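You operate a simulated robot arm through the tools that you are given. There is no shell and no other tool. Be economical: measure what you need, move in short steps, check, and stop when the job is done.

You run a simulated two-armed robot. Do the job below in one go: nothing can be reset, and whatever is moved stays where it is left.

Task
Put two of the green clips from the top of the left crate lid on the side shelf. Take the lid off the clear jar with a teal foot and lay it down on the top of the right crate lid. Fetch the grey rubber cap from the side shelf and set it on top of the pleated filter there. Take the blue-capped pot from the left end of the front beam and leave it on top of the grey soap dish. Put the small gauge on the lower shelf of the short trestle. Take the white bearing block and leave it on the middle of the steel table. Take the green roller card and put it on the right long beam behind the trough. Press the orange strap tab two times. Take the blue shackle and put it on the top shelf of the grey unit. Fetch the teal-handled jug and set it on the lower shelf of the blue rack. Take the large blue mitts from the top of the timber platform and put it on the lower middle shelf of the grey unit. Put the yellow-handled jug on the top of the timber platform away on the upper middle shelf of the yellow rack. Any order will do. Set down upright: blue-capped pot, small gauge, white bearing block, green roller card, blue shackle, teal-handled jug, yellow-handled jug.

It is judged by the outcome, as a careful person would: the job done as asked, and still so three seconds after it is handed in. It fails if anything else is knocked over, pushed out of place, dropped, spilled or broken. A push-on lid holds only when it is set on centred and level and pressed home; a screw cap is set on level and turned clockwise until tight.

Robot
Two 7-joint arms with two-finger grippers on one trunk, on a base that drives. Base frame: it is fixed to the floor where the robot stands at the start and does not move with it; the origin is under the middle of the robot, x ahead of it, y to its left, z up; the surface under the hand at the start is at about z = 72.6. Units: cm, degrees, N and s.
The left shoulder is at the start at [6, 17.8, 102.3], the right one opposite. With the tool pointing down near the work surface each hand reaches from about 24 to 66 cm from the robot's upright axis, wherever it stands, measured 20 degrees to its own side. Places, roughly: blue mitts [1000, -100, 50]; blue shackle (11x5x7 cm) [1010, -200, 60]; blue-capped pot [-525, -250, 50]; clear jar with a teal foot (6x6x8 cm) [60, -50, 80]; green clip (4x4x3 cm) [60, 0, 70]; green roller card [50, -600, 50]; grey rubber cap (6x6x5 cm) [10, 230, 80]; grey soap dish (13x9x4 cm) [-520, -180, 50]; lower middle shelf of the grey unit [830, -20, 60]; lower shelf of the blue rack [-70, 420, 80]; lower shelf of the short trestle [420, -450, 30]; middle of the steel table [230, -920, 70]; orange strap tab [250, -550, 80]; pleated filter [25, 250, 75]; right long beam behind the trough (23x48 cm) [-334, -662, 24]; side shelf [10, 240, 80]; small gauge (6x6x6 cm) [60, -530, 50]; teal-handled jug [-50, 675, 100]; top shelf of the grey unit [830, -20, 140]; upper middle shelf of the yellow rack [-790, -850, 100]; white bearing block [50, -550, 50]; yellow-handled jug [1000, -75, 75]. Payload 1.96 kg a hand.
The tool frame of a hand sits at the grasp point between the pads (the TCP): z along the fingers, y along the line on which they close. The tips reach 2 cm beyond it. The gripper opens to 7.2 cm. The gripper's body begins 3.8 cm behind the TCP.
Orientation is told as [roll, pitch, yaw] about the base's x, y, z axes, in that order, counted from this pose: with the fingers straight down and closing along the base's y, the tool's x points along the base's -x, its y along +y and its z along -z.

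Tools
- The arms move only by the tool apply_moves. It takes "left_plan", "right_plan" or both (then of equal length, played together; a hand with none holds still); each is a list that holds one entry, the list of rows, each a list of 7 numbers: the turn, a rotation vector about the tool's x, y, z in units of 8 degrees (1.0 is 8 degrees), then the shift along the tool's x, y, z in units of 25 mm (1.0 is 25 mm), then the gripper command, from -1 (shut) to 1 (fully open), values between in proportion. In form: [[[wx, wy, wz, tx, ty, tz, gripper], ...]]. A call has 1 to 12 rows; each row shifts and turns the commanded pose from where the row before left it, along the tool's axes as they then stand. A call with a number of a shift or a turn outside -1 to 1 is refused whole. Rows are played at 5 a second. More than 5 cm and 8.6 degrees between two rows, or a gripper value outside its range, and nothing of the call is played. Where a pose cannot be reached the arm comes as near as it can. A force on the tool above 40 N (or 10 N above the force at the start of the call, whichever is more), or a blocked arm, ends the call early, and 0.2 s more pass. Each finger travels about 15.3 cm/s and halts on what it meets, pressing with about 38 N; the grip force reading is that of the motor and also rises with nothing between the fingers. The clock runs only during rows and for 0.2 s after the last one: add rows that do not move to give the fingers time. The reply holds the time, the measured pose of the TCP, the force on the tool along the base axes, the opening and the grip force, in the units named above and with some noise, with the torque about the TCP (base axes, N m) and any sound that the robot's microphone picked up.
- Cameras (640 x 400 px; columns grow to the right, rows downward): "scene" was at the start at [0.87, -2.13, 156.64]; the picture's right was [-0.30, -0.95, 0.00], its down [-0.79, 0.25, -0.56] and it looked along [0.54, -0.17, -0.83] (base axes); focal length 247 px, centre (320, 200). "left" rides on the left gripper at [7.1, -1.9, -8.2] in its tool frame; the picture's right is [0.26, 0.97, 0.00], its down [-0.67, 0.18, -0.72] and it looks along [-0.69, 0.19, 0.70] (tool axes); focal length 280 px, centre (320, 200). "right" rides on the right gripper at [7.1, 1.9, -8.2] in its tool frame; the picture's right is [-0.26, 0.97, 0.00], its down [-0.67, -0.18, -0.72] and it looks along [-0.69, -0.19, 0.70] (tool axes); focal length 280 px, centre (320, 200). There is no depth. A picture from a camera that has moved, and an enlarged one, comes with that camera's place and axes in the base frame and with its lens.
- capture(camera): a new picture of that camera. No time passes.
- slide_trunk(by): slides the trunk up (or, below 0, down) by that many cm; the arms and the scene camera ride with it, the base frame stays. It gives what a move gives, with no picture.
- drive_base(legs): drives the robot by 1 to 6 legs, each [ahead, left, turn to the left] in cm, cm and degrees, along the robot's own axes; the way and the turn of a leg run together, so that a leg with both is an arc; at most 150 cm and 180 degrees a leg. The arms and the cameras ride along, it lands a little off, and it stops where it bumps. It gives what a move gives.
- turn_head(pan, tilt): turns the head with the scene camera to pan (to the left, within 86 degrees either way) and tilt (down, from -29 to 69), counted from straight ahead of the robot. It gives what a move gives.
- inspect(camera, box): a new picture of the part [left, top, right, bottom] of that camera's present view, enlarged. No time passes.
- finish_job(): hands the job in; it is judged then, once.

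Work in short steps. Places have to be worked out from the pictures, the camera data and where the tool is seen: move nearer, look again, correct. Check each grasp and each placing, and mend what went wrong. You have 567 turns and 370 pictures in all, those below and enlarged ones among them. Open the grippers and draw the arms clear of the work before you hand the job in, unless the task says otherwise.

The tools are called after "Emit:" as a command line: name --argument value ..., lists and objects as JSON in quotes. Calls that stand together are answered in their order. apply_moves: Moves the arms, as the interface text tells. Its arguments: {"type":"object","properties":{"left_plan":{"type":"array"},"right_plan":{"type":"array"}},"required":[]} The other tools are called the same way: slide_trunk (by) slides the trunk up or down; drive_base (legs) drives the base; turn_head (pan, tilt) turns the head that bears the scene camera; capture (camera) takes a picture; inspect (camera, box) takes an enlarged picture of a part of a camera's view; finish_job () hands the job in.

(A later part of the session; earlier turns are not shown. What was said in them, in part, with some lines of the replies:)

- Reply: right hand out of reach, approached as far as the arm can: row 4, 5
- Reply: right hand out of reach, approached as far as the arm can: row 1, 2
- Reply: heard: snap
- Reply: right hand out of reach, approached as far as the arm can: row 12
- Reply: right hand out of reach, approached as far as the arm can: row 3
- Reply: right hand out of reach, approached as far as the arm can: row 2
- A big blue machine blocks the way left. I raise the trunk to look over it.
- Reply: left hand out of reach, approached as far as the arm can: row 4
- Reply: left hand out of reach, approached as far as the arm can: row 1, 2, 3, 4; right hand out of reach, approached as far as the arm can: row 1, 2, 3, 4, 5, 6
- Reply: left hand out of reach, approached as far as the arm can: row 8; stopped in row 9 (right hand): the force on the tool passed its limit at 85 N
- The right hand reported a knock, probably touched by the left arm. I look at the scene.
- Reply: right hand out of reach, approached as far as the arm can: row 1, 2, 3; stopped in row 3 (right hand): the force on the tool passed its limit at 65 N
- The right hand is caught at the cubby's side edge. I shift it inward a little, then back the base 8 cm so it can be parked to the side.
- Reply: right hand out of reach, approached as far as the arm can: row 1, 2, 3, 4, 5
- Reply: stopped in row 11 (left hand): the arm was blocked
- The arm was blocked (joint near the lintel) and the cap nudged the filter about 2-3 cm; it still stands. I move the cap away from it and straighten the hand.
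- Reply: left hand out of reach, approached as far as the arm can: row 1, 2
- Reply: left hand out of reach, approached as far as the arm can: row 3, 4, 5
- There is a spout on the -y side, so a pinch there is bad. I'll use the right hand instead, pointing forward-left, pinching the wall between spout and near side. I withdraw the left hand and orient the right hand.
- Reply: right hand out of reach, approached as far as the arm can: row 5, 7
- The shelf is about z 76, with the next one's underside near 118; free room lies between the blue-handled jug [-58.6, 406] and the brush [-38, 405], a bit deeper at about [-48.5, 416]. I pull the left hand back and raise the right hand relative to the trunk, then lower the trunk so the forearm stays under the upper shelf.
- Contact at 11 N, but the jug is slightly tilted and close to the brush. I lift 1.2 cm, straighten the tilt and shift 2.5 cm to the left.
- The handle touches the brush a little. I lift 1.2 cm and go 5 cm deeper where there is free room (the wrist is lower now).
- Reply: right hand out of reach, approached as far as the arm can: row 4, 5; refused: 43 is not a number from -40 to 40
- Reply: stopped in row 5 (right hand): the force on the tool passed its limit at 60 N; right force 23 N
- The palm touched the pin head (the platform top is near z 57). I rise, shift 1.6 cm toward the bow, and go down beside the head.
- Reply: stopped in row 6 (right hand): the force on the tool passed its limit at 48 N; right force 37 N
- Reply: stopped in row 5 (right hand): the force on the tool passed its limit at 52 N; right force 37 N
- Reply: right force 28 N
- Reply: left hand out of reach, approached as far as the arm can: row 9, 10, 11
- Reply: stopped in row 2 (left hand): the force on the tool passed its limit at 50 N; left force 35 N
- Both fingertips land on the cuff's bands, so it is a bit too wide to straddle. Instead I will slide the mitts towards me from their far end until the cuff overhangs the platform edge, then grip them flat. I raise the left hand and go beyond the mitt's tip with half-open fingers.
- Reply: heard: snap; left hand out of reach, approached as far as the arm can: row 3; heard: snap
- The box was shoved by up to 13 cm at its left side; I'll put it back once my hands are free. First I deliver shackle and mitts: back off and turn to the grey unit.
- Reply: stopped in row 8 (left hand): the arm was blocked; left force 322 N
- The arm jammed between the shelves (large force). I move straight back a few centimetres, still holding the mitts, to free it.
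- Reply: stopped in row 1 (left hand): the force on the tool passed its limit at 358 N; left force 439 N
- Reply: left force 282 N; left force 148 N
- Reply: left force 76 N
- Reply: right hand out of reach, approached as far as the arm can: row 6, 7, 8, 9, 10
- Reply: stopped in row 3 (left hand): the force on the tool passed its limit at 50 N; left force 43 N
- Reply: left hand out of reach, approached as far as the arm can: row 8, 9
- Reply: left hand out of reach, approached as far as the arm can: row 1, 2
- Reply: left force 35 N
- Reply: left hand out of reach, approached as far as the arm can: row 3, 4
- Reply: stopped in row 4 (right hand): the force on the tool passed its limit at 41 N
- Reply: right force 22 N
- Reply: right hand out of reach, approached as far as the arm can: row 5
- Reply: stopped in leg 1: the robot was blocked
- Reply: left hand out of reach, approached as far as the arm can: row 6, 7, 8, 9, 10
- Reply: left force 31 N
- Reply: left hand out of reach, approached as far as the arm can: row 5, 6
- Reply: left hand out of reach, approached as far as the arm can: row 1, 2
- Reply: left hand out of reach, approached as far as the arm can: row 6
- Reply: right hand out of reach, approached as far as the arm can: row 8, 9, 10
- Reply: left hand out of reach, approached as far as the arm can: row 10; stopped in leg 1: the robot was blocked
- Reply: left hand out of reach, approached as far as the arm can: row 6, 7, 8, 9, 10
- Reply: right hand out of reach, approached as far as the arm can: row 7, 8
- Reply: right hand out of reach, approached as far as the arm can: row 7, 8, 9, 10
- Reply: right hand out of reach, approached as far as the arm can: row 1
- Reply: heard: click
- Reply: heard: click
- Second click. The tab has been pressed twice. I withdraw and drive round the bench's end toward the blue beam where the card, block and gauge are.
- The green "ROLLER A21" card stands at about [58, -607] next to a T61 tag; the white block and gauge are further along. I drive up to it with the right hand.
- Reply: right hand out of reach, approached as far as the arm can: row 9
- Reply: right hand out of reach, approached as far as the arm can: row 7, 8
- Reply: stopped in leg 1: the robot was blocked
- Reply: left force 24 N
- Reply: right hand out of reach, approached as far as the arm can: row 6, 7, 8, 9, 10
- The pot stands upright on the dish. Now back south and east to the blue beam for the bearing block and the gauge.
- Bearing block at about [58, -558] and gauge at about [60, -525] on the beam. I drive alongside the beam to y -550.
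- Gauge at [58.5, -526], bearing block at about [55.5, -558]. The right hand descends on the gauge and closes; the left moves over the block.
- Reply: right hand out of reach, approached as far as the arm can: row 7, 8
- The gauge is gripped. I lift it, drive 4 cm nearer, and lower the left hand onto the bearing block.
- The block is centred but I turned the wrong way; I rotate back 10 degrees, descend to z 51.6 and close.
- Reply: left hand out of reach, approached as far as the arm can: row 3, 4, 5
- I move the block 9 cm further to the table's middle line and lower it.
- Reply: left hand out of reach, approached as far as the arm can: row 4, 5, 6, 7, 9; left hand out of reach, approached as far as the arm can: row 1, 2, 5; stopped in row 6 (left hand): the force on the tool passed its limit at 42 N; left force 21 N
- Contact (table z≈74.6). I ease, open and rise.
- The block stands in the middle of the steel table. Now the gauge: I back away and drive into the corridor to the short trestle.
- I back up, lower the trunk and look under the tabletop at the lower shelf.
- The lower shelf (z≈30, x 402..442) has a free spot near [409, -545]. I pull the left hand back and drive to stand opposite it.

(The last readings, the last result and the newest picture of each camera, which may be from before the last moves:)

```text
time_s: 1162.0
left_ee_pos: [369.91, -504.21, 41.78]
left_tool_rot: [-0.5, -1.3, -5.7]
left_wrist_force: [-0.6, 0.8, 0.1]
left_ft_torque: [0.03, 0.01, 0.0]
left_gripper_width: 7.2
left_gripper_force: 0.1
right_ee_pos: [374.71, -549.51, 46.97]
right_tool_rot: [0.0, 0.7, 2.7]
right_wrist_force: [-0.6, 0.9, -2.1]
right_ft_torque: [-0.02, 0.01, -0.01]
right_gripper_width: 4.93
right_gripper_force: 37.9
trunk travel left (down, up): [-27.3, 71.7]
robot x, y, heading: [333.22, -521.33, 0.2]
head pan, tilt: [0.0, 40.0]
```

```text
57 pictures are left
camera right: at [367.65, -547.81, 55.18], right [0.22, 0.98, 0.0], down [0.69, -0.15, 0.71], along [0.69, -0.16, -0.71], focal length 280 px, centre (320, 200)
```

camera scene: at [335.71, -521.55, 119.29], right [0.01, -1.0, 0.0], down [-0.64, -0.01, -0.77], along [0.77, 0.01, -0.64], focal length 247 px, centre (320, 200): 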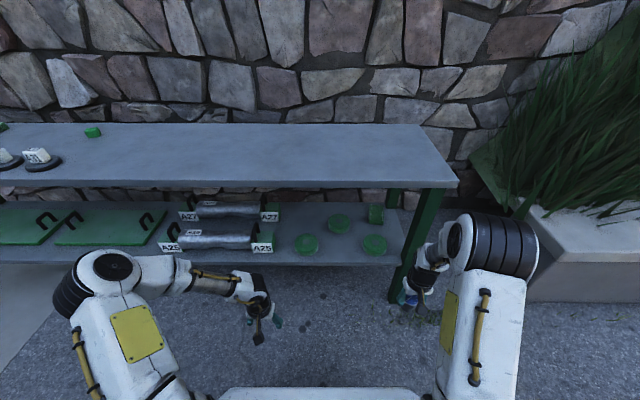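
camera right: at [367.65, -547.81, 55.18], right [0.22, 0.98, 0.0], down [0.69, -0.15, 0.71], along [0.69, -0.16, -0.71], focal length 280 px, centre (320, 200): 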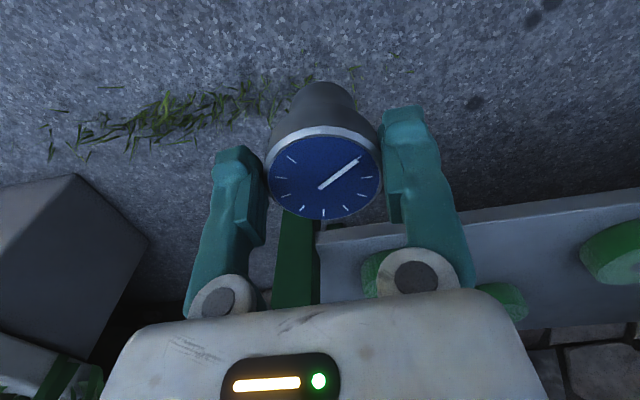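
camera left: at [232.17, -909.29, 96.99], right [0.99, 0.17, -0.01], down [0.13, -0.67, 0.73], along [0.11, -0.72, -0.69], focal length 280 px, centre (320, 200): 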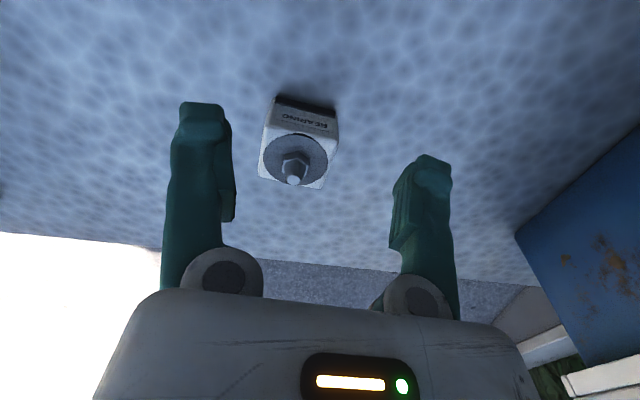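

There are four green pieces; the free spot is between them at about [408.5, -530]. I shift 19.5 cm left, lower the gauge to 2.5 cm above shelf level, and drive closer.

Emit:
drive_base --legs '[[0, 19.5, 0]]'

Emit:
apply_moves --right_plan '[[[0, 0, 0, 0, 0, 0.8, -1], [0, 0, 0, 0, 0, 0.8, -1], [0, 0, 0, 0, 0, 0.8, -1], [0, 0, 0, 0, 0, 0.8, -1], [0, 0, 0, 0, 0, 0, -1]]]'

Emit:
drive_base --legs '[[16, 0, 0]]'

Emit:
capture --camera "right"

Emit:
capture --camera "scene"

```text
time_s: 1163.6
left_ee_pos: [369.87, -484.33, 41.67]
left_tool_rot: [-0.5, -1.2, -5.9]
left_wrist_force: [0.7, 0.7, 1.4]
left_ft_torque: [0.01, 0.02, 0.0]
left_gripper_width: 7.19
left_gripper_force: 0.1
right_ee_pos: [374.53, -529.53, 46.87]
right_tool_rot: [-0.1, 0.7, 2.5]
right_wrist_force: [-0.3, 0.5, -1.6]
right_ft_torque: [-0.03, 0.02, 0.03]
right_gripper_width: 4.9
right_gripper_force: 38.3
trunk travel left (down, up): [-27.3, 71.7]
robot x, y, heading: [333.12, -501.64, 0.4]
head pan, tilt: [0.0, 40.0]
```

```text
time_s: 1164.8
left_ee_pos: [369.77, -484.31, 41.8]
left_tool_rot: [-0.4, -1.3, -5.9]
left_wrist_force: [-0.4, 0.5, 0.1]
left_ft_torque: [0.02, 0.0, -0.05]
left_gripper_width: 7.21
left_gripper_force: 0.0
right_ee_pos: [374.24, -529.41, 39.07]
right_tool_rot: [-0.2, 0.7, 2.3]
right_wrist_force: [0.1, -0.2, -1.1]
right_ft_torque: [0.01, -0.02, 0.01]
right_gripper_width: 4.93
right_gripper_force: 38.3
trunk travel left (down, up): [-27.3, 71.7]
robot x, y, heading: [332.95, -501.33, -0.2]
head pan, tilt: [0.0, 40.0]
```

```text
time_s: 1166.2
left_ee_pos: [385.43, -484.11, 41.66]
left_tool_rot: [-0.5, -1.1, -5.5]
left_wrist_force: [-0.2, 0.2, -0.1]
left_ft_torque: [0.01, 0.01, -0.02]
left_gripper_width: 7.18
left_gripper_force: 0.0
right_ee_pos: [389.86, -529.33, 38.95]
right_tool_rot: [0.0, 0.8, 2.5]
right_wrist_force: [-0.7, -0.1, -2.1]
right_ft_torque: [0.01, -0.01, -0.02]
right_gripper_width: 4.92
right_gripper_force: 37.9
trunk travel left (down, up): [-27.3, 71.7]
robot x, y, heading: [348.18, -501.21, 0.4]
head pan, tilt: [0.0, 40.0]
```

```text
56 pictures are left
camera right: at [382.87, -527.63, 47.21], right [0.22, 0.98, 0.0], down [0.69, -0.15, 0.71], along [0.69, -0.16, -0.71], focal length 280 px, centre (320, 200)
```

right: 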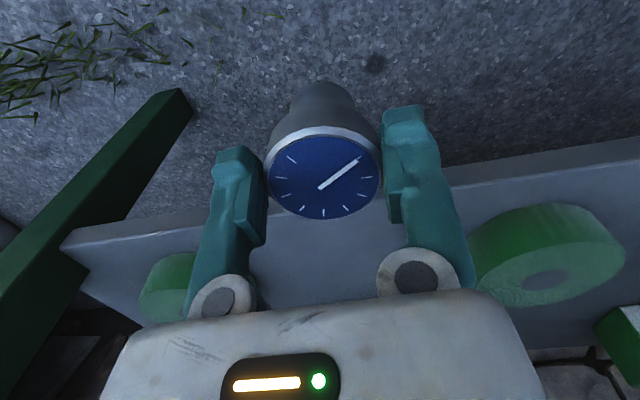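

```text
55 pictures are left
camera scene: at [351.17, -501.39, 119.29], right [0.01, -1.0, 0.0], down [-0.64, 0.0, -0.77], along [0.77, 0.01, -0.64], focal length 247 px, centre (320, 200)
```

scene: 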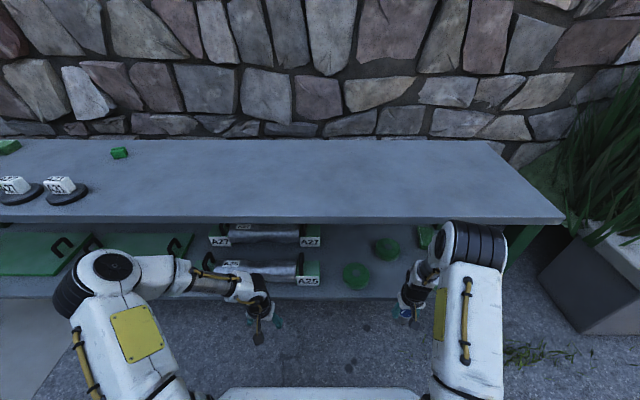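

The elbow would meet the tabletop. I back off, lower the trunk 24 cm, and extend the right arm outside first so that the forearm can slide in under the top.

Emit:
drive_base --legs '[[-27, 0, 0]]'

Emit:
apply_moves --right_plan '[[[0, 0, 0, -0.6, 0, -0.9, -1], [0, 0, 0, -0.6, 0, -0.9, -1], [0, 0, 0, -0.6, 0, -0.9, -1], [0, 0, 0, -0.6, 0, -0.9, -1], [0, 0, 0, -0.6, 0, -0.9, -1], [0, 0, 0, -0.6, 0, -0.9, -1], [0, 0, 0, -0.6, 0, -0.9, -1], [0, 0, 0, -0.6, 0, -0.9, -1], [0, 0, 0, -0.6, 0, -0.9, -1], [0, 0, 0, -0.6, 0, -0.9, -1]]]' --left_plan '[[[0, 0, 0, 0, 0, -0.8, 1], [0, 0, 0, 0, 0, -0.8, 1], [0, 0, 0, 0, 0, -0.8, 1], [0, 0, 0, 0, 0, -0.8, 1], [0, 0, 0, 0, 0, -0.8, 1], [0, 0, 0, 0, 0, -0.8, 1], [0, 0, 0, 0, 0, -0.8, 1], [0, 0, 0, 0, 0, -0.8, 1], [0, 0, 0, 0, 0, 0, 1], [0, 0, 0, 0, 0, 0, 1]]]'

Emit:
slide_trunk --by -24

Emit:
capture --camera "scene"

```text
time_s: 1168.1
left_ee_pos: [358.71, -484.19, 41.78]
left_tool_rot: [-0.6, -1.2, -5.3]
left_wrist_force: [0.1, -0.4, 0.6]
left_ft_torque: [-0.01, -0.04, 0.01]
left_gripper_width: 7.21
left_gripper_force: 0.0
right_ee_pos: [363.52, -529.31, 39.02]
right_tool_rot: [0.0, 0.7, 2.9]
right_wrist_force: [0.7, 0.1, -0.7]
right_ft_torque: [0.0, 0.01, 0.0]
right_gripper_width: 4.88
right_gripper_force: 37.6
trunk travel left (down, up): [-27.3, 71.7]
robot x, y, heading: [321.8, -501.81, 0.8]
head pan, tilt: [0.0, 40.0]
```

```text
time_s: 1170.3
left_ee_pos: [358.44, -484.07, 57.82]
left_tool_rot: [-0.5, -1.2, -5.3]
left_wrist_force: [0.0, 0.8, 0.5]
left_ft_torque: [-0.03, 0.0, -0.03]
left_gripper_width: 7.19
left_gripper_force: 0.1
right_ee_pos: [375.28, -528.68, 56.04]
right_tool_rot: [0.0, 0.7, 3.0]
right_wrist_force: [-0.5, 0.1, -1.8]
right_ft_torque: [-0.02, 0.0, -0.02]
right_gripper_width: 4.89
right_gripper_force: 39.0
right hand out of reach, approached as far as the arm can: row 8, 9, 10
trunk travel left (down, up): [-27.3, 71.7]
robot x, y, heading: [322.11, -501.78, 0.4]
head pan, tilt: [0.0, 40.0]
```

```text
time_s: 1172.8
left_ee_pos: [358.37, -484.07, 33.73]
left_tool_rot: [-0.5, -1.2, -5.2]
left_wrist_force: [0.5, 0.0, -0.6]
left_ft_torque: [0.0, 0.01, 0.0]
left_gripper_width: 7.2
left_gripper_force: 0.0
right_ee_pos: [375.2, -528.75, 32.15]
right_tool_rot: [-0.1, 0.6, 2.9]
right_wrist_force: [0.9, 0.0, -0.6]
right_ft_torque: [-0.01, 0.0, -0.02]
right_gripper_width: 4.9
right_gripper_force: 38.4
trunk travel left (down, up): [-3.3, 95.7]
robot x, y, heading: [322.21, -501.94, 1.0]
head pan, tilt: [0.0, 40.0]
```

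```text
54 pictures are left
camera scene: at [324.61, -501.66, 95.29], right [0.01, -1.0, 0.0], down [-0.64, -0.01, -0.77], along [0.77, 0.01, -0.64], focal length 247 px, centre (320, 200)
```

scene: 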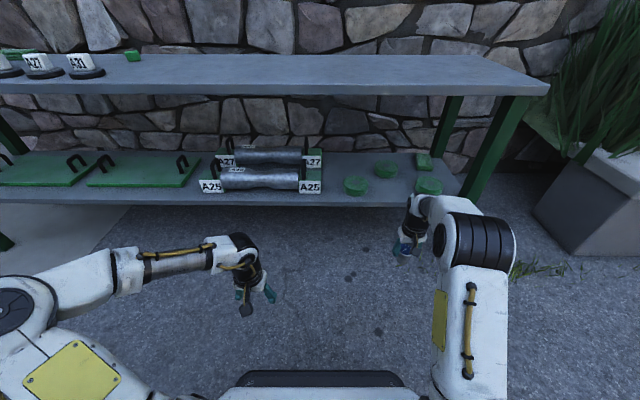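

The elbow is now low enough (z≈58). I raise the trunk 6.5 cm for shelf clearance and drive the arm in under the top.

Emit:
slide_trunk --by 6.5

Emit:
drive_base --legs '[[20, 1, 0]]'

Emit:
capture --camera "right"

Emit:
capture --camera "scene"

```text
time_s: 1173.8
left_ee_pos: [358.41, -484.12, 40.28]
left_tool_rot: [-0.5, -1.2, -5.4]
left_wrist_force: [0.1, -0.8, -0.3]
left_ft_torque: [0.04, 0.01, 0.0]
left_gripper_width: 7.2
left_gripper_force: 0.1
right_ee_pos: [375.28, -528.61, 38.64]
right_tool_rot: [0.0, 0.8, 2.8]
right_wrist_force: [-0.2, -0.2, -1.8]
right_ft_torque: [0.02, 0.01, -0.04]
right_gripper_width: 4.9
right_gripper_force: 38.4
trunk travel left (down, up): [-9.8, 89.2]
robot x, y, heading: [322.21, -501.7, 0.8]
head pan, tilt: [0.0, 40.0]
```

```text
time_s: 1175.4
left_ee_pos: [378.18, -482.84, 40.28]
left_tool_rot: [-0.5, -1.2, -5.3]
left_wrist_force: [-0.1, 0.0, 0.0]
left_ft_torque: [0.01, 0.02, 0.0]
left_gripper_width: 7.19
left_gripper_force: 0.0
right_ee_pos: [395.09, -527.35, 38.65]
right_tool_rot: [0.0, 0.7, 3.0]
right_wrist_force: [0.7, 0.7, -2.1]
right_ft_torque: [-0.01, 0.03, -0.01]
right_gripper_width: 4.9
right_gripper_force: 38.1
trunk travel left (down, up): [-9.8, 89.2]
robot x, y, heading: [341.82, -500.36, 1.1]
head pan, tilt: [0.0, 40.0]
```

```text
53 pictures are left
camera right: at [388.01, -525.78, 46.85], right [0.21, 0.98, 0.0], down [0.69, -0.15, 0.71], along [0.69, -0.15, -0.71], focal length 280 px, centre (320, 200)
```

right: 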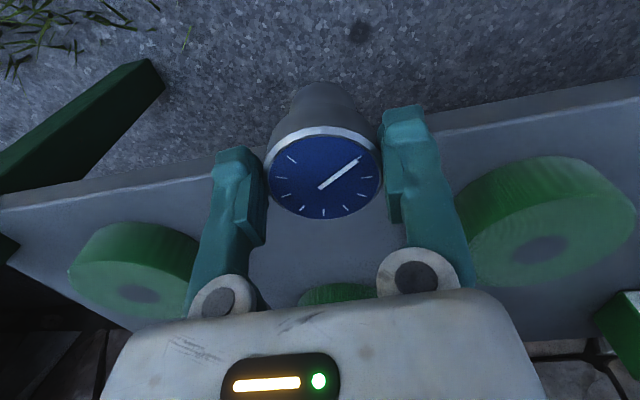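

```text
52 pictures are left
camera scene: at [344.38, -500.37, 101.79], right [0.01, -1.0, 0.0], down [-0.64, -0.01, -0.77], along [0.77, 0.01, -0.64], focal length 247 px, centre (320, 200)
```

scene: 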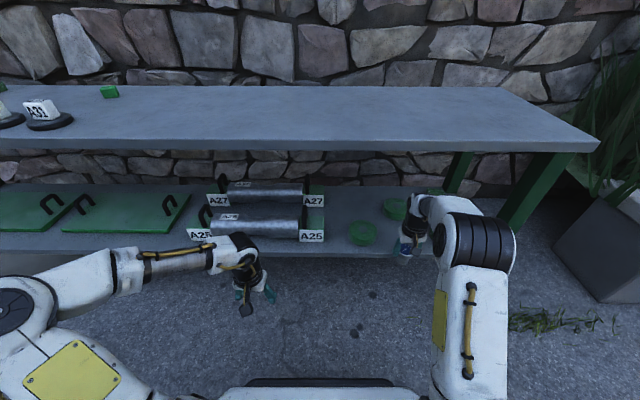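

The gauge lines up between the pieces; best centre is [406.5, -530.3]. I drive the last 11.5 cm with a 3 cm shift right.

Emit:
drive_base --legs '[[0, -3, -0.5], [11.3, 0, 0]]'

Emit:
capture --camera "right"

```text
time_s: 1177.0
left_ee_pos: [389.77, -486.1, 40.22]
left_tool_rot: [-0.6, -1.3, -6.0]
left_wrist_force: [-1.0, 0.8, 0.2]
left_ft_torque: [0.01, -0.01, 0.04]
left_gripper_width: 7.18
left_gripper_force: 0.1
right_ee_pos: [406.29, -530.74, 38.64]
right_tool_rot: [-0.1, 0.7, 2.3]
right_wrist_force: [-0.5, 0.4, 0.9]
right_ft_torque: [0.0, -0.03, 0.0]
right_gripper_width: 0.02
right_gripper_force: 29.8
trunk travel left (down, up): [-9.8, 89.2]
robot x, y, heading: [353.5, -503.45, 0.3]
head pan, tilt: [0.0, 40.0]
```

```text
51 pictures are left
camera right: at [399.23, -529.17, 46.87], right [0.22, 0.97, 0.0], down [0.69, -0.15, 0.71], along [0.69, -0.16, -0.71], focal length 280 px, centre (320, 200)
```

right: 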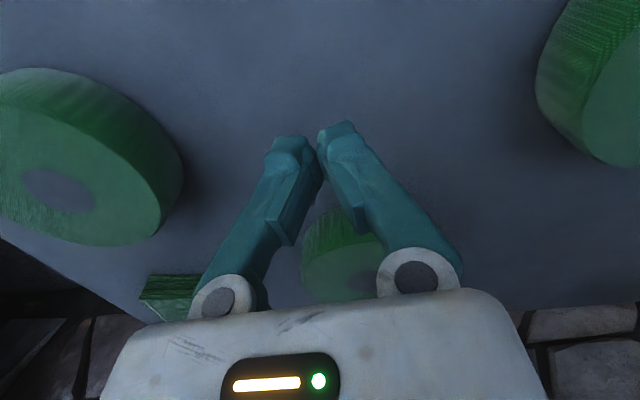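

The gripper is empty: the gauge must have caught the shelf's edge. I back out carefully and look for it.

Emit:
drive_base --legs '[[-30, 0, 0]]'

Emit:
turn_head --pan -15 --tilt 50

Emit:
capture --camera "scene"

Emit:
capture --camera "right"

```text
time_s: 1179.1
left_ee_pos: [359.76, -486.21, 40.31]
left_tool_rot: [-0.5, -1.3, -6.1]
left_wrist_force: [0.3, 0.9, 0.6]
left_ft_torque: [0.0, -0.03, 0.0]
left_gripper_width: 7.19
left_gripper_force: 0.0
right_ee_pos: [376.14, -531.07, 38.6]
right_tool_rot: [-0.1, 0.7, 2.1]
right_wrist_force: [0.2, 1.1, 0.1]
right_ft_torque: [0.03, -0.01, 0.03]
right_gripper_width: 0.0
right_gripper_force: 29.9
trunk travel left (down, up): [-9.8, 89.2]
robot x, y, heading: [323.31, -503.42, 0.3]
head pan, tilt: [0.0, 40.0]
```

```text
time_s: 1179.9
left_ee_pos: [359.85, -486.26, 40.34]
left_tool_rot: [-0.6, -1.2, -6.0]
left_wrist_force: [-0.4, 1.1, 0.6]
left_ft_torque: [0.0, 0.02, 0.03]
left_gripper_width: 7.19
left_gripper_force: 0.0
right_ee_pos: [376.0, -531.07, 38.54]
right_tool_rot: [0.0, 0.7, 2.1]
right_wrist_force: [0.9, 0.2, -1.1]
right_ft_torque: [0.01, 0.0, -0.02]
right_gripper_width: 0.0
right_gripper_force: 30.1
trunk travel left (down, up): [-9.8, 89.2]
robot x, y, heading: [323.22, -503.25, 0.4]
head pan, tilt: [-15.0, 50.0]
```

```text
50 pictures are left
camera scene: at [324.75, -505.41, 100.38], right [-0.26, -0.97, 0.0], down [-0.74, 0.2, -0.64], along [0.62, -0.17, -0.77], focal length 247 px, centre (320, 200)
```

scene: 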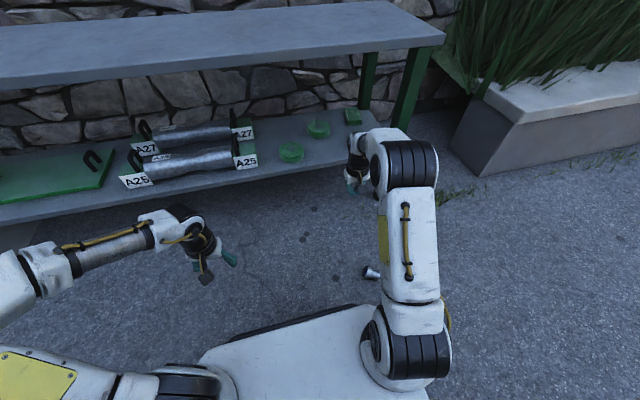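

```text
49 pictures are left
camera right: at [369.08, -529.44, 46.86], right [0.23, 0.97, 0.0], down [0.69, -0.16, 0.71], along [0.69, -0.16, -0.71], focal length 280 px, centre (320, 200)
```

right: 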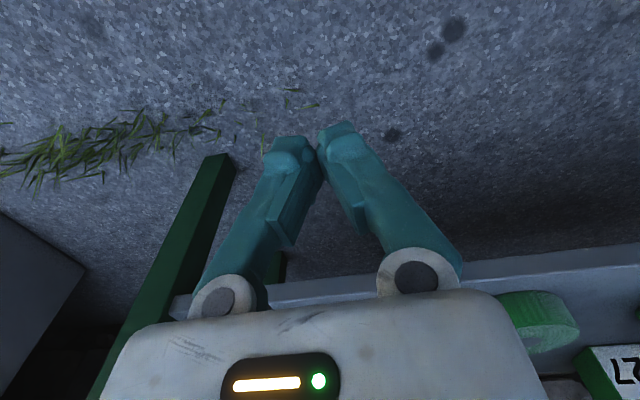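

The gauge lies on the ground at about [361, -537]. I zoom in on it.

Emit:
inspect --camera "scene" --box '[330, 240, 410, 300]'

```text
6.67 times, centred on (370, 270) of scene
camera zoom: at [324.75, -505.41, 100.38], right [-0.26, -0.97, 0.0], down [-0.74, 0.2, -0.64], along [0.62, -0.17, -0.77], focal length 1649 px, centre (-13, -267)
```

zoom: 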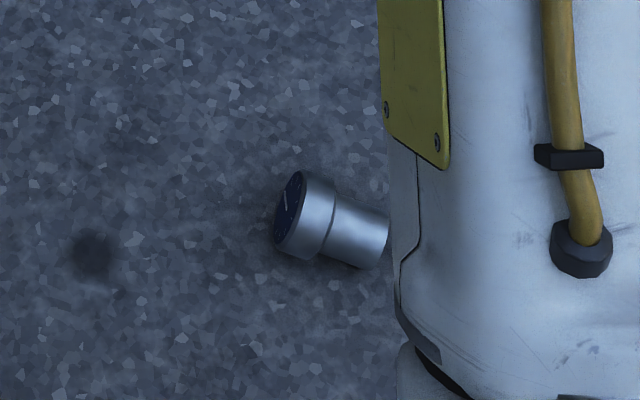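

It lies on its side, face pointing toward about +54 degrees. I'll grip it from above with the hand turned 54 degrees; tilting the hand to horizontal then sets it upright, which also suits the low shelf. I orient and approach.

Emit:
apply_moves --right_plan '[[[0, 0, -0.93, 0, 0, 0, 1], [0, 0, -0.93, 0, 0, 0, 1], [0, 0, -0.93, 0, 0, 0, 1], [0, 0, -0.93, 0, 0, 0, 1], [0, 0, -0.93, 0, 0, 0, 1], [0, 0, -0.93, 0, 0, 0, 1], [0, 0, -0.93, 0, 0, 0, 1], [0, 0, 0, 0.88, 0.64, 0.4, 1], [0, 0, 0, 0.88, 0.64, 0.4, 1], [0, 0, 0, 0.88, 0.64, 0.4, 1], [0, 0, 0, 0.88, 0.64, 0.4, 1], [0, 0, 0, 0.88, 0.64, 0.4, 1]]]'

Emit:
apply_moves --right_plan '[[[0, 0, 0, 0.88, 0.64, 0.8, 1], [0, 0, 0, 0, 0, 0.9, 1], [0, 0, 0, 0, 0, 0.9, 1], [0, 0, 0, 0, 0, 0.9, 1], [0, 0, 0, 0, 0, 0.9, 1], [0, 0, 0, 0, 0, 0.9, 1], [0, 0, 0, 0, 0, 0, 1]]]'

Emit:
capture --camera "right"

```text
time_s: 1182.5
left_ee_pos: [359.81, -486.37, 40.26]
left_tool_rot: [-0.6, -1.2, -6.3]
left_wrist_force: [-0.1, 0.3, 0.0]
left_ft_torque: [0.0, 0.03, 0.01]
left_gripper_width: 7.2
left_gripper_force: 0.0
right_ee_pos: [363.06, -535.49, 33.73]
right_tool_rot: [0.6, 0.5, 54.2]
right_wrist_force: [0.9, -0.8, 0.7]
right_ft_torque: [0.01, 0.0, -0.01]
right_gripper_width: 7.22
right_gripper_force: 0.0
trunk travel left (down, up): [-9.8, 89.2]
robot x, y, heading: [323.35, -503.75, 0.0]
head pan, tilt: [-15.0, 50.0]
```

```text
time_s: 1184.1
left_ee_pos: [359.92, -486.34, 40.22]
left_tool_rot: [-0.5, -1.2, -6.1]
left_wrist_force: [-0.2, 0.2, 1.1]
left_ft_torque: [-0.02, 0.02, -0.01]
left_gripper_width: 7.2
left_gripper_force: 0.0
right_ee_pos: [360.4, -536.14, 20.5]
right_tool_rot: [0.5, 0.5, 54.2]
right_wrist_force: [0.0, -0.9, 0.3]
right_ft_torque: [0.01, 0.01, 0.03]
right_gripper_width: 7.19
right_gripper_force: 0.0
trunk travel left (down, up): [-9.8, 89.2]
robot x, y, heading: [323.45, -503.52, 0.1]
head pan, tilt: [-15.0, 50.0]
```

```text
47 pictures are left
camera right: at [354.78, -540.79, 28.78], right [-0.63, 0.78, 0.01], down [0.55, 0.44, 0.71], along [0.55, 0.45, -0.71], focal length 280 px, centre (320, 200)
```

right: 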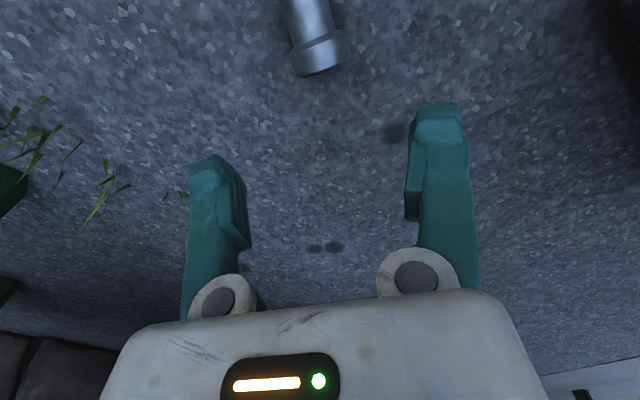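

The head is at [361.2, -535.7]; its axis is nearer 66 degrees. I turn 10 degrees more, align and descend, then grip.

Emit:
apply_moves --right_plan '[[[0, 0, -0.65, -0.3, 0, 0.5, 1], [0, 0, -0.65, 0, 0, 0.8, 1], [0, 0, 0, 0, 0, 0.9, 1], [0, 0, 0, 0, 0, 0.9, 1], [0, 0, 0, 0, 0, 0.9, 1], [0, 0, 0, 0, 0, 0.9, 1], [0, 0, 0, 0, 0, 0.9, 1], [0, 0, 0, 0, 0, 0.8, 1], [0, 0, 0, 0, 0, 0.25, 1], [0, 0, 0, 0, 0, 0, 1]]]'

Emit:
capture --camera "right"

```text
time_s: 1186.3
left_ee_pos: [359.94, -486.34, 40.27]
left_tool_rot: [-0.5, -1.2, -6.1]
left_wrist_force: [0.0, -0.6, 0.9]
left_ft_torque: [0.01, 0.03, 0.01]
left_gripper_width: 7.16
left_gripper_force: 0.1
right_ee_pos: [360.74, -535.71, 3.31]
right_tool_rot: [0.6, 0.4, 64.7]
right_wrist_force: [0.3, -0.5, -0.3]
right_ft_torque: [-0.01, -0.01, 0.01]
right_gripper_width: 7.22
right_gripper_force: 0.1
trunk travel left (down, up): [-9.8, 89.2]
robot x, y, heading: [323.41, -503.24, 0.2]
head pan, tilt: [-15.0, 50.0]
```

```text
46 pictures are left
camera right: at [356.04, -541.26, 11.67], right [-0.76, 0.65, 0.01], down [0.46, 0.53, 0.71], along [0.46, 0.54, -0.71], focal length 280 px, centre (320, 200)
```

right: 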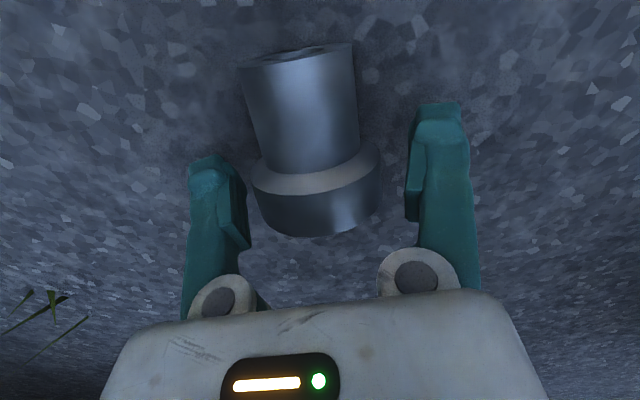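

The head is between the fingers. I close and lift 25 cm.

Emit:
apply_moves --right_plan '[[[0, 0, 0, 0, 0, 0, 0], [0, 0, 0, 0, 0, 0, -1], [0, 0, 0, 0, 0, 0, -1], [0, 0, 0, 0, 0, -0.3, -1], [0, 0, 0, 0, 0, -0.8, -1], [0, 0, 0, 0, 0, -1, -1], [0, 0, 0, 0, 0, -1, -1], [0, 0, 0, 0, 0, -1, -1], [0, 0, 0, 0, 0, -1, -1], [0, 0, 0, 0, 0, -1, -1], [0, 0, 0, 0, 0, -1, -1], [0, 0, 0, 0, 0, -1, -1]]]'

Emit:
capture --camera "right"

```text
time_s: 1188.9
left_ee_pos: [359.84, -486.31, 40.15]
left_tool_rot: [-0.5, -1.2, -6.1]
left_wrist_force: [-0.3, -0.9, 0.2]
left_ft_torque: [-0.01, -0.01, 0.03]
left_gripper_width: 7.21
left_gripper_force: 0.0
right_ee_pos: [360.79, -535.67, 23.88]
right_tool_rot: [0.5, 0.5, 64.6]
right_wrist_force: [0.2, -0.3, -2.0]
right_ft_torque: [-0.02, -0.04, -0.01]
right_gripper_width: 4.97
right_gripper_force: 37.5
trunk travel left (down, up): [-9.8, 89.2]
robot x, y, heading: [323.53, -503.47, 0.1]
head pan, tilt: [-15.0, 50.0]
```

```text
45 pictures are left
camera right: at [356.12, -541.25, 32.03], right [-0.76, 0.65, 0.01], down [0.46, 0.53, 0.71], along [0.46, 0.54, -0.71], focal length 280 px, centre (320, 200)
```

right: 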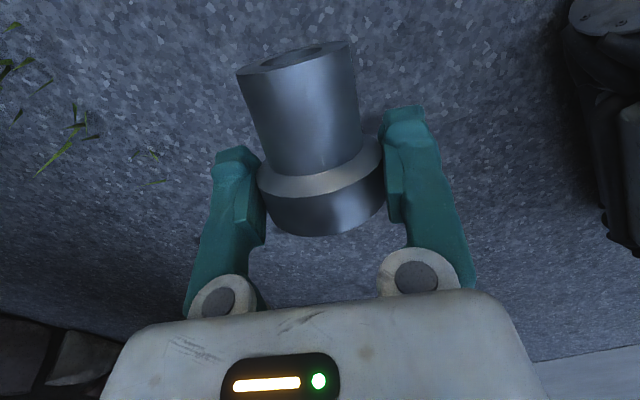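

The gauge is held firmly. I raise it and turn the hand back to point forward.

Emit:
apply_moves --right_plan '[[[0, 0, 0.9, 0, 0, -0.9, -1], [0, 0, 0.9, 0, 0, -0.9, -1], [0, 0, 0.9, 0, 0, -0.9, -1], [0, 0, 0.9, 0, 0, -0.9, -1], [0, 0, 0.9, 0, 0, -0.9, -1], [0, 0, 0.9, 0, 0, -0.9, -1], [0, 0, 0.9, 0, 0, -0.9, -1], [0, 0, 0.9, 0, 0, -0.9, -1], [0, 0, 0.9, 0, 0, 0, -1], [0, 0, 0, -0.8, 0, 0, -1], [0, 0, 0, -0.8, 0, 0, -1], [0, 0, 0, -0.8, 0, 0, -1]]]'

Emit:
apply_moves --right_plan '[[[0, -0.95, 0, -0.6, 0, 0.1, -1], [0, -0.95, 0, -0.6, 0, 0.2, -1], [0, -0.95, 0, -0.5, 0, 0.3, -1], [0, -0.95, 0, -0.4, 0, 0.4, -1], [0, -0.95, 0, -0.2, 0, 0.5, -1], [0, -0.95, 0, 0, 0, 0.5, -1], [0, -0.95, 0, 0, 0, 0.5, -1], [0, -0.95, 0, 0, 0, 0.3, -1], [0, -0.95, 0, 0, 0, 0.2, -1], [0, -0.95, 0, 0, 0, 0, -1], [0, -0.95, 0, 0, 0, 0, -1], [0, -0.8, 0, 0, 0, 0, -1]]]'

Emit:
capture --camera "right"

Emit:
capture --camera "scene"

```text
time_s: 1191.5
left_ee_pos: [359.92, -486.32, 40.3]
left_tool_rot: [-0.5, -1.2, -6.1]
left_wrist_force: [0.2, 0.5, 0.2]
left_ft_torque: [0.02, 0.03, 0.0]
left_gripper_width: 7.2
left_gripper_force: 0.0
right_ee_pos: [367.05, -535.79, 41.72]
right_tool_rot: [-0.1, 0.7, -0.2]
right_wrist_force: [0.8, -0.7, -1.9]
right_ft_torque: [0.0, -0.03, 0.03]
right_gripper_width: 4.96
right_gripper_force: 38.3
trunk travel left (down, up): [-9.8, 89.2]
robot x, y, heading: [323.39, -503.99, -0.0]
head pan, tilt: [-15.0, 50.0]
```

```text
time_s: 1194.1
left_ee_pos: [359.88, -486.33, 40.31]
left_tool_rot: [-0.5, -1.2, -6.0]
left_wrist_force: [0.0, 0.2, -0.2]
left_ft_torque: [0.0, 0.0, -0.02]
left_gripper_width: 7.19
left_gripper_force: 0.1
right_ee_pos: [376.53, -535.74, 36.74]
right_tool_rot: [-3.9, -89.4, 3.9]
right_wrist_force: [-0.6, 0.1, -2.0]
right_ft_torque: [0.03, 0.02, 0.05]
right_gripper_width: 4.92
right_gripper_force: 38.1
trunk travel left (down, up): [-9.8, 89.2]
robot x, y, heading: [323.35, -503.62, 0.3]
head pan, tilt: [-15.0, 50.0]
```

```text
44 pictures are left
camera right: at [368.3, -533.76, 29.72], right [0.01, 0.97, 0.26], down [-0.71, -0.18, 0.68], along [0.7, -0.19, 0.68], focal length 280 px, centre (320, 200)
```

right: 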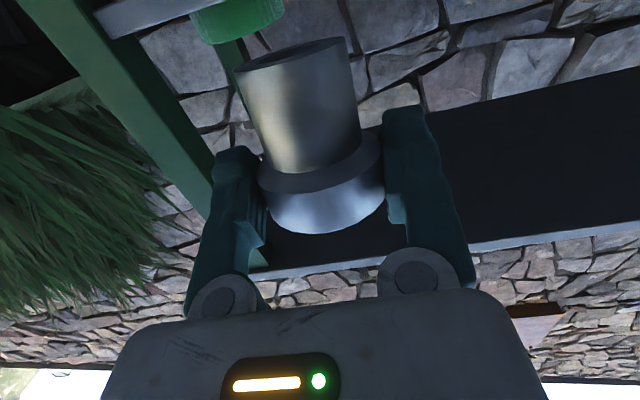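

```text
43 pictures are left
camera scene: at [324.75, -505.42, 100.37], right [-0.26, -0.97, 0.0], down [-0.74, 0.2, -0.64], along [0.62, -0.17, -0.77], focal length 247 px, centre (320, 200)
```

scene: 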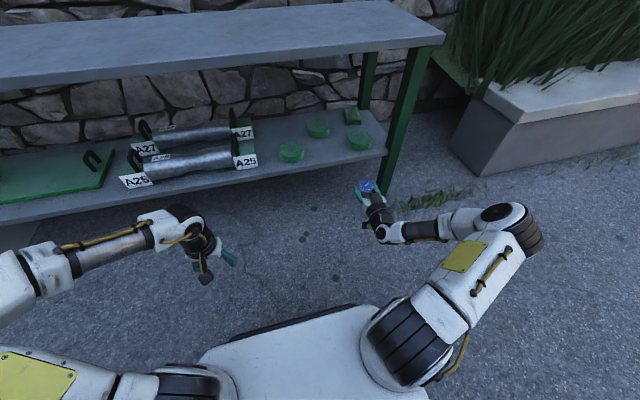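

The gauge is upright now with its face up. The earlier catch means the shelf surface is nearer z 34 with its front at x≈398, so I raise the trunk 7 cm, line up at y -530 and approach.

Emit:
slide_trunk --by 7.5

Emit:
drive_base --legs '[[0, 5.7, 0], [14, 0, 0]]'

Emit:
capture --camera "right"

Emit:
inspect --camera "scene" --box '[230, 70, 450, 260]'

```text
time_s: 1195.2
left_ee_pos: [359.81, -486.32, 47.73]
left_tool_rot: [-0.4, -1.4, -6.1]
left_wrist_force: [1.5, -0.2, 0.7]
left_ft_torque: [0.03, 0.01, -0.04]
left_gripper_width: 7.23
left_gripper_force: 0.0
right_ee_pos: [376.57, -535.75, 44.32]
right_tool_rot: [-5.5, -89.2, 5.3]
right_wrist_force: [0.0, -0.3, -1.8]
right_ft_torque: [0.03, 0.02, 0.02]
right_gripper_width: 4.94
right_gripper_force: 38.0
trunk travel left (down, up): [-17.3, 81.7]
robot x, y, heading: [322.93, -503.55, 0.0]
head pan, tilt: [-15.0, 50.0]
```

```text
time_s: 1197.1
left_ee_pos: [373.65, -480.51, 47.69]
left_tool_rot: [-0.5, -1.2, -6.1]
left_wrist_force: [-0.2, -0.5, 0.1]
left_ft_torque: [0.03, 0.01, 0.01]
left_gripper_width: 7.22
left_gripper_force: 0.1
right_ee_pos: [390.33, -529.9, 44.28]
right_tool_rot: [-5.6, -89.3, 5.4]
right_wrist_force: [0.6, 0.2, -1.0]
right_ft_torque: [-0.03, 0.04, 0.02]
right_gripper_width: 4.9
right_gripper_force: 38.2
trunk travel left (down, up): [-17.3, 81.7]
robot x, y, heading: [337.09, -497.41, 0.0]
head pan, tilt: [-15.0, 50.0]
```

```text
42 pictures are left
camera right: at [382.17, -528.0, 37.22], right [0.01, 0.97, 0.26], down [-0.71, -0.18, 0.68], along [0.71, -0.19, 0.68], focal length 280 px, centre (320, 200)
```

right: 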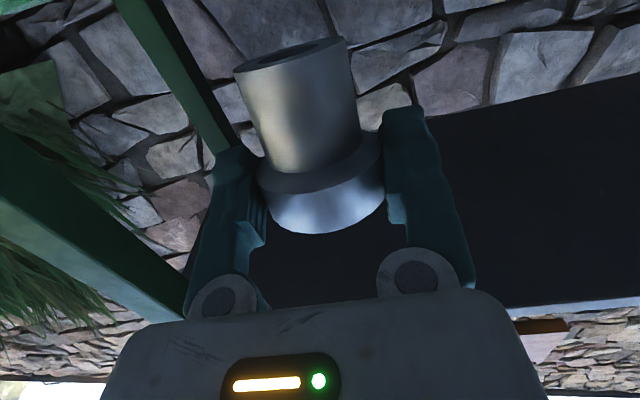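

```text
2.11 times, centred on (340, 165) of scene
camera zoom: at [338.62, -499.64, 107.87], right [-0.26, -0.97, 0.0], down [-0.74, 0.2, -0.64], along [0.62, -0.17, -0.77], focal length 521 px, centre (278, 274)
```

zoom: 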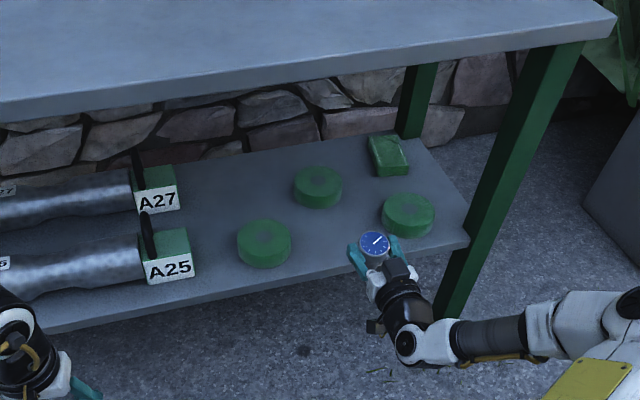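

Very clear view: the free spot is centred at about [403, -529.5]. I drive 12 cm further in.

Emit:
drive_base --legs '[[12, 0.5, 0]]'

Emit:
inspect --camera "scene" --box '[230, 70, 450, 260]'

```text
time_s: 1198.3
left_ee_pos: [385.85, -480.14, 47.84]
left_tool_rot: [-0.5, -1.2, -6.2]
left_wrist_force: [-1.0, 0.9, 0.1]
left_ft_torque: [0.0, -0.01, 0.0]
left_gripper_width: 7.21
left_gripper_force: 0.0
right_ee_pos: [402.35, -529.59, 44.2]
right_tool_rot: [-5.1, -89.3, 4.9]
right_wrist_force: [0.3, -1.4, -0.7]
right_ft_torque: [-0.01, 0.05, 0.01]
right_gripper_width: 4.9
right_gripper_force: 38.3
trunk travel left (down, up): [-17.3, 81.7]
robot x, y, heading: [348.87, -497.01, 0.2]
head pan, tilt: [-15.0, 50.0]
```

```text
2.11 times, centred on (340, 165) of scene
camera zoom: at [350.65, -499.14, 107.87], right [-0.26, -0.97, 0.0], down [-0.74, 0.2, -0.64], along [0.62, -0.17, -0.77], focal length 521 px, centre (278, 274)
```

zoom: 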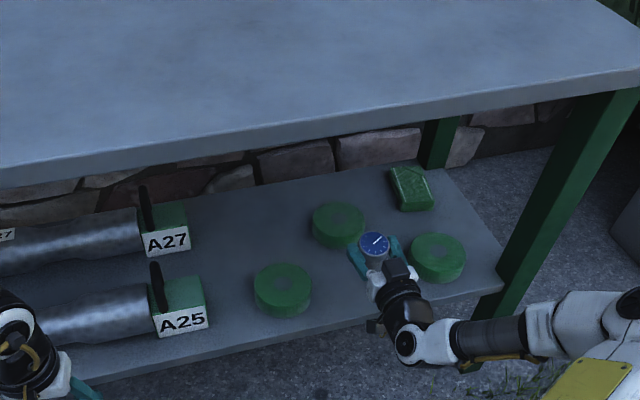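

The gauge is over the free spot. I lower it slowly (tool x now points down).

Emit:
apply_moves --right_plan '[[[0, 0, 0, 0.4, 0, 0, -1], [0, 0, 0, 0.4, 0, 0, -1], [0, 0, 0, 0.3, 0, 0, -1], [0, 0, 0, 0.2, 0, 0, -1], [0, 0, 0, 0.15, 0, 0, -1], [0, 0, 0, 0, 0, 0, -1]]]'

```text
time_s: 1199.7
left_ee_pos: [385.76, -479.99, 47.72]
left_tool_rot: [-0.5, -1.2, -6.2]
left_wrist_force: [-0.8, -1.2, 0.7]
left_ft_torque: [0.0, -0.02, 0.02]
left_gripper_width: 7.2
left_gripper_force: 0.2
right_ee_pos: [402.52, -529.26, 40.62]
right_tool_rot: [-5.6, -89.3, 5.3]
right_wrist_force: [-0.7, -0.1, -1.7]
right_ft_torque: [0.0, 0.02, -0.05]
right_gripper_width: 4.92
right_gripper_force: 38.3
trunk travel left (down, up): [-17.3, 81.7]
robot x, y, heading: [349.05, -496.83, 0.0]
head pan, tilt: [-15.0, 50.0]
```

Emit:
apply_moves --right_plan '[[[0, 0, 0, 0.12, 0, 0, -1], [0, 0, 0, 0.12, 0, 0, -1], [0, 0, 0, 0.12, 0, 0, -1], [0, 0, 0, 0, 0, 0, -1]]]'

Emit:
capture --camera "right"

```text
time_s: 1200.7
left_ee_pos: [385.75, -480.03, 47.85]
left_tool_rot: [-0.5, -1.3, -6.2]
left_wrist_force: [0.8, -0.4, 0.0]
left_ft_torque: [0.03, -0.02, 0.0]
left_gripper_width: 7.21
left_gripper_force: 0.1
right_ee_pos: [402.28, -529.42, 39.72]
right_tool_rot: [-5.0, -89.3, 4.7]
right_wrist_force: [-0.2, 0.4, -1.8]
right_ft_torque: [0.0, 0.04, -0.01]
right_gripper_width: 4.94
right_gripper_force: 37.9
trunk travel left (down, up): [-17.3, 81.7]
robot x, y, heading: [348.92, -497.11, -0.3]
head pan, tilt: [-15.0, 50.0]
```

```text
39 pictures are left
camera right: at [394.13, -527.52, 32.7], right [0.01, 0.97, 0.26], down [-0.71, -0.18, 0.68], along [0.71, -0.19, 0.68], focal length 280 px, centre (320, 200)
```

right: 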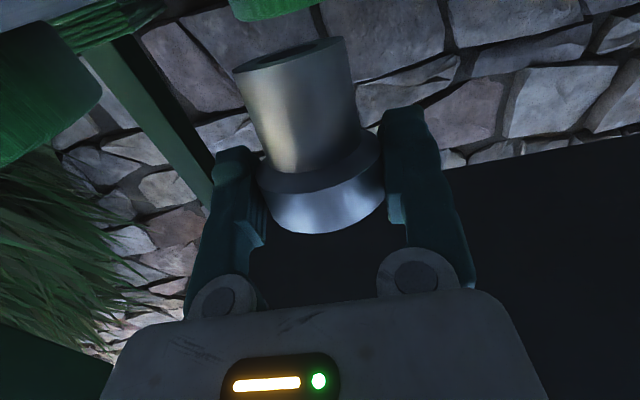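

Emit:
apply_moves --right_plan '[[[0, 0, 0, 0.12, 0, 0, -1], [0, 0, 0, 0.12, 0, 0, -1], [0, 0, 0, 0.12, 0, 0, -1], [0, 0, 0, 0, 0, 0, -1]]]'

```text
time_s: 1201.7
left_ee_pos: [385.72, -480.15, 47.66]
left_tool_rot: [-0.5, -1.2, -6.2]
left_wrist_force: [-1.3, 1.4, -0.2]
left_ft_torque: [0.01, 0.03, 0.01]
left_gripper_width: 7.17
left_gripper_force: 0.1
right_ee_pos: [402.29, -529.48, 38.55]
right_tool_rot: [-5.5, -89.3, 5.1]
right_wrist_force: [-1.2, 0.2, -1.6]
right_ft_torque: [0.0, 0.04, -0.01]
right_gripper_width: 4.93
right_gripper_force: 37.9
trunk travel left (down, up): [-17.3, 81.7]
robot x, y, heading: [349.11, -497.11, 0.1]
head pan, tilt: [-15.0, 50.0]
```

Emit:
apply_moves --right_plan '[[[0, 0, 0, 0.12, 0, 0, -1], [0, 0, 0, 0.12, 0, 0, -1], [0, 0, 0, 0.12, 0, 0, -1], [0, 0, 0, 0, 0, 0, -1]]]'

Emit:
inspect --camera "scene" --box '[300, 130, 420, 230]'

```text
time_s: 1202.7
left_ee_pos: [385.69, -479.97, 47.8]
left_tool_rot: [-0.5, -1.2, -6.1]
left_wrist_force: [-0.1, 0.6, -0.2]
left_ft_torque: [0.02, 0.03, 0.02]
left_gripper_width: 7.22
left_gripper_force: 0.1
right_ee_pos: [402.38, -529.51, 37.92]
right_tool_rot: [-6.3, -89.3, 6.0]
right_wrist_force: [0.5, -0.7, -2.5]
right_ft_torque: [-0.03, 0.04, 0.04]
right_gripper_width: 4.93
right_gripper_force: 38.2
trunk travel left (down, up): [-17.3, 81.7]
robot x, y, heading: [349.42, -497.16, -0.0]
head pan, tilt: [-15.0, 50.0]
```

```text
4.00 times, centred on (360, 180) of scene
camera zoom: at [350.66, -499.14, 107.87], right [-0.26, -0.97, 0.0], down [-0.74, 0.2, -0.64], along [0.62, -0.17, -0.77], focal length 989 px, centre (160, 280)
```

zoom: 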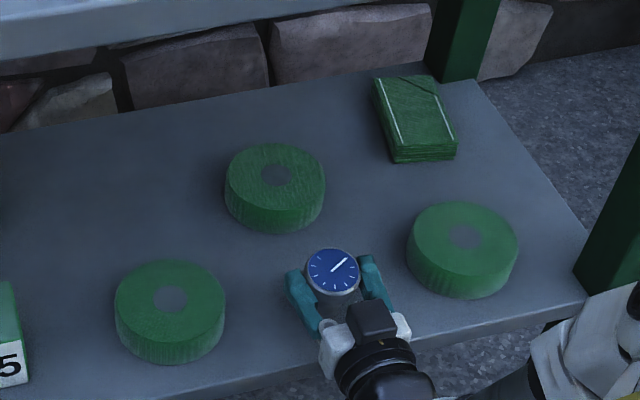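

Emit:
apply_moves --right_plan '[[[0, 0, 0, 0.12, 0, 0, -1], [0, 0, 0, 0.12, 0, 0, -1], [0, 0, 0, 0.12, 0, 0, -1], [0, 0, 0, 0, 0, 0, -1]]]'

```text
time_s: 1203.7
left_ee_pos: [385.61, -480.11, 47.81]
left_tool_rot: [-0.5, -1.2, -6.2]
left_wrist_force: [-0.3, 0.1, 0.5]
left_ft_torque: [-0.05, -0.01, 0.04]
left_gripper_width: 7.19
left_gripper_force: 0.0
right_ee_pos: [402.27, -529.42, 37.24]
right_tool_rot: [-11.3, -89.4, 11.1]
right_wrist_force: [1.5, -1.6, 5.2]
right_ft_torque: [-0.09, -0.06, 0.02]
right_gripper_width: 4.91
right_gripper_force: 38.1
trunk travel left (down, up): [-17.3, 81.7]
robot x, y, heading: [349.05, -496.84, -0.3]
head pan, tilt: [-15.0, 50.0]
```

First contact. I lower 2-3 mm more so it seats, then open slowly.

Emit:
apply_moves --right_plan '[[[0, 0, 0, 0.1, 0, 0, -1], [0, 0, 0, 0, 0, 0, -1]]]'

Emit:
apply_moves --right_plan '[[[0, 0, 0, 0, 0, 0, 0.45], [0, 0, 0, 0, 0, 0, 0.6], [0, 0, 0, 0, 0, 0, 0.8], [0, 0, 0, 0, 0, 0, 1], [0, 0, 0, 0, 0, 0, 1]]]'

Emit:
inspect --camera "scene" --box '[300, 130, 420, 230]'

```text
time_s: 1204.3
left_ee_pos: [385.66, -479.99, 47.83]
left_tool_rot: [-0.5, -1.3, -6.3]
left_wrist_force: [0.4, 0.2, 0.4]
left_ft_torque: [0.01, -0.02, -0.01]
left_gripper_width: 7.19
left_gripper_force: 0.0
right_ee_pos: [402.3, -529.52, 37.1]
right_tool_rot: [-31.6, -89.5, 31.4]
right_wrist_force: [0.7, -0.2, 24.5]
right_ft_torque: [-0.08, 0.1, -0.03]
right_gripper_width: 4.92
right_gripper_force: 37.8
trunk travel left (down, up): [-17.3, 81.7]
robot x, y, heading: [349.04, -497.28, -0.0]
head pan, tilt: [-15.0, 50.0]
```

```text
time_s: 1205.5
left_ee_pos: [385.79, -480.07, 47.79]
left_tool_rot: [-0.5, -1.2, -6.2]
left_wrist_force: [-0.3, 0.0, -0.1]
left_ft_torque: [0.0, 0.0, 0.02]
left_gripper_width: 7.18
left_gripper_force: 0.0
right_ee_pos: [402.21, -529.4, 36.7]
right_tool_rot: [-5.8, -89.3, 5.4]
right_wrist_force: [0.4, -0.6, 0.7]
right_ft_torque: [-0.02, -0.01, 0.01]
right_gripper_width: 7.19
right_gripper_force: 0.0
trunk travel left (down, up): [-17.3, 81.7]
robot x, y, heading: [349.15, -497.18, -0.2]
head pan, tilt: [-15.0, 50.0]
```

```text
4.00 times, centred on (360, 180) of scene
camera zoom: at [350.64, -499.13, 107.87], right [-0.26, -0.97, 0.0], down [-0.74, 0.2, -0.64], along [0.62, -0.17, -0.77], focal length 989 px, centre (160, 280)
```

zoom: 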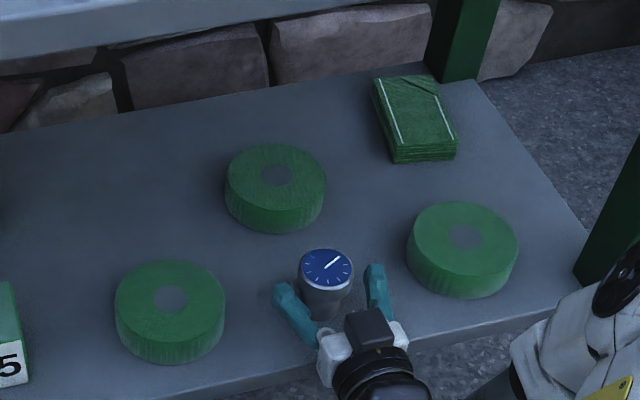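

The gauge stands upright on the lower shelf. I withdraw straight back.

Emit:
apply_moves --right_plan '[[[0, 0, 0, 0, -0.15, 0, 1], [0, 0, 0, 0, 0, -0.5, 1], [0, 0, 0, 0, 0, -0.8, 1], [0, 0, 0, 0, 0, -0.8, 1], [0, 0, 0, 0, 0, -0.5, 1]]]'

Emit:
drive_base --legs '[[-25, 0, 0]]'

Emit:
inspect --camera "scene" --box '[200, 50, 440, 220]'

```text
time_s: 1206.7
left_ee_pos: [385.82, -480.0, 47.75]
left_tool_rot: [-0.6, -1.2, -6.2]
left_wrist_force: [0.9, 0.3, 0.3]
left_ft_torque: [0.0, 0.01, 0.0]
left_gripper_width: 7.19
left_gripper_force: 0.2
right_ee_pos: [395.82, -529.76, 36.91]
right_tool_rot: [-5.2, -89.4, 4.9]
right_wrist_force: [-0.6, 0.1, 0.5]
right_ft_torque: [0.02, 0.01, 0.01]
right_gripper_width: 7.2
right_gripper_force: 0.1
trunk travel left (down, up): [-17.3, 81.7]
robot x, y, heading: [348.79, -497.19, 0.1]
head pan, tilt: [-15.0, 50.0]
```

```text
time_s: 1208.5
left_ee_pos: [360.8, -480.06, 47.67]
left_tool_rot: [-0.5, -1.2, -6.0]
left_wrist_force: [0.0, -0.1, 0.2]
left_ft_torque: [-0.04, 0.01, 0.01]
left_gripper_width: 7.19
left_gripper_force: 0.1
right_ee_pos: [370.75, -529.87, 36.89]
right_tool_rot: [-5.6, -89.4, 5.2]
right_wrist_force: [-0.2, -1.6, 1.5]
right_ft_torque: [-0.01, 0.01, -0.01]
right_gripper_width: 7.18
right_gripper_force: 0.0
trunk travel left (down, up): [-17.3, 81.7]
robot x, y, heading: [324.15, -497.11, -0.1]
head pan, tilt: [-15.0, 50.0]
```

```text
2.35 times, centred on (320, 135) of scene
camera zoom: at [325.62, -499.13, 107.87], right [-0.26, -0.97, 0.0], down [-0.74, 0.2, -0.64], along [0.62, -0.17, -0.77], focal length 582 px, centre (320, 353)
```

zoom: 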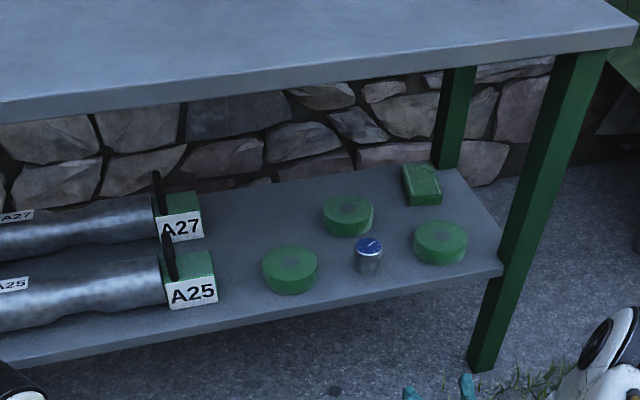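

All tasks are done, the grippers are open and the arms are clear of the work. I hand the job in.

Emit:
finish_job

```text
The job is handed in.
```

I finished every item on the list and handed the job in, with a few things that did not go cleanly:

- **Small gauge:** it caught on the trestle's lower shelf edge and fell about 30 cm to the ground. I picked it up and stood it upright on the shelf; it looked undamaged.
- **Lidded box on the timber platform:** the mitts pushed it up to 13 cm out of place. I pulled it back to within about 1 cm of where it was. I heard two snaps during the push, but the lid looked seated afterwards.
- **Pleated filter:** I nudged it 2–3 cm while setting the rubber cap on it. It still stands with the cap on top.
- **Brush on the blue rack:** the teal-handled jug's handle nudged it by roughly 1 cm.
- **Yellow-handled jug:** it stands upright, but only 1–2 cm from the front edge of its shelf.
- **Orange strap tab:** I took this to be the orange button on the box marked "FREE", as it was the closest match to the given position. It clicked on both presses.
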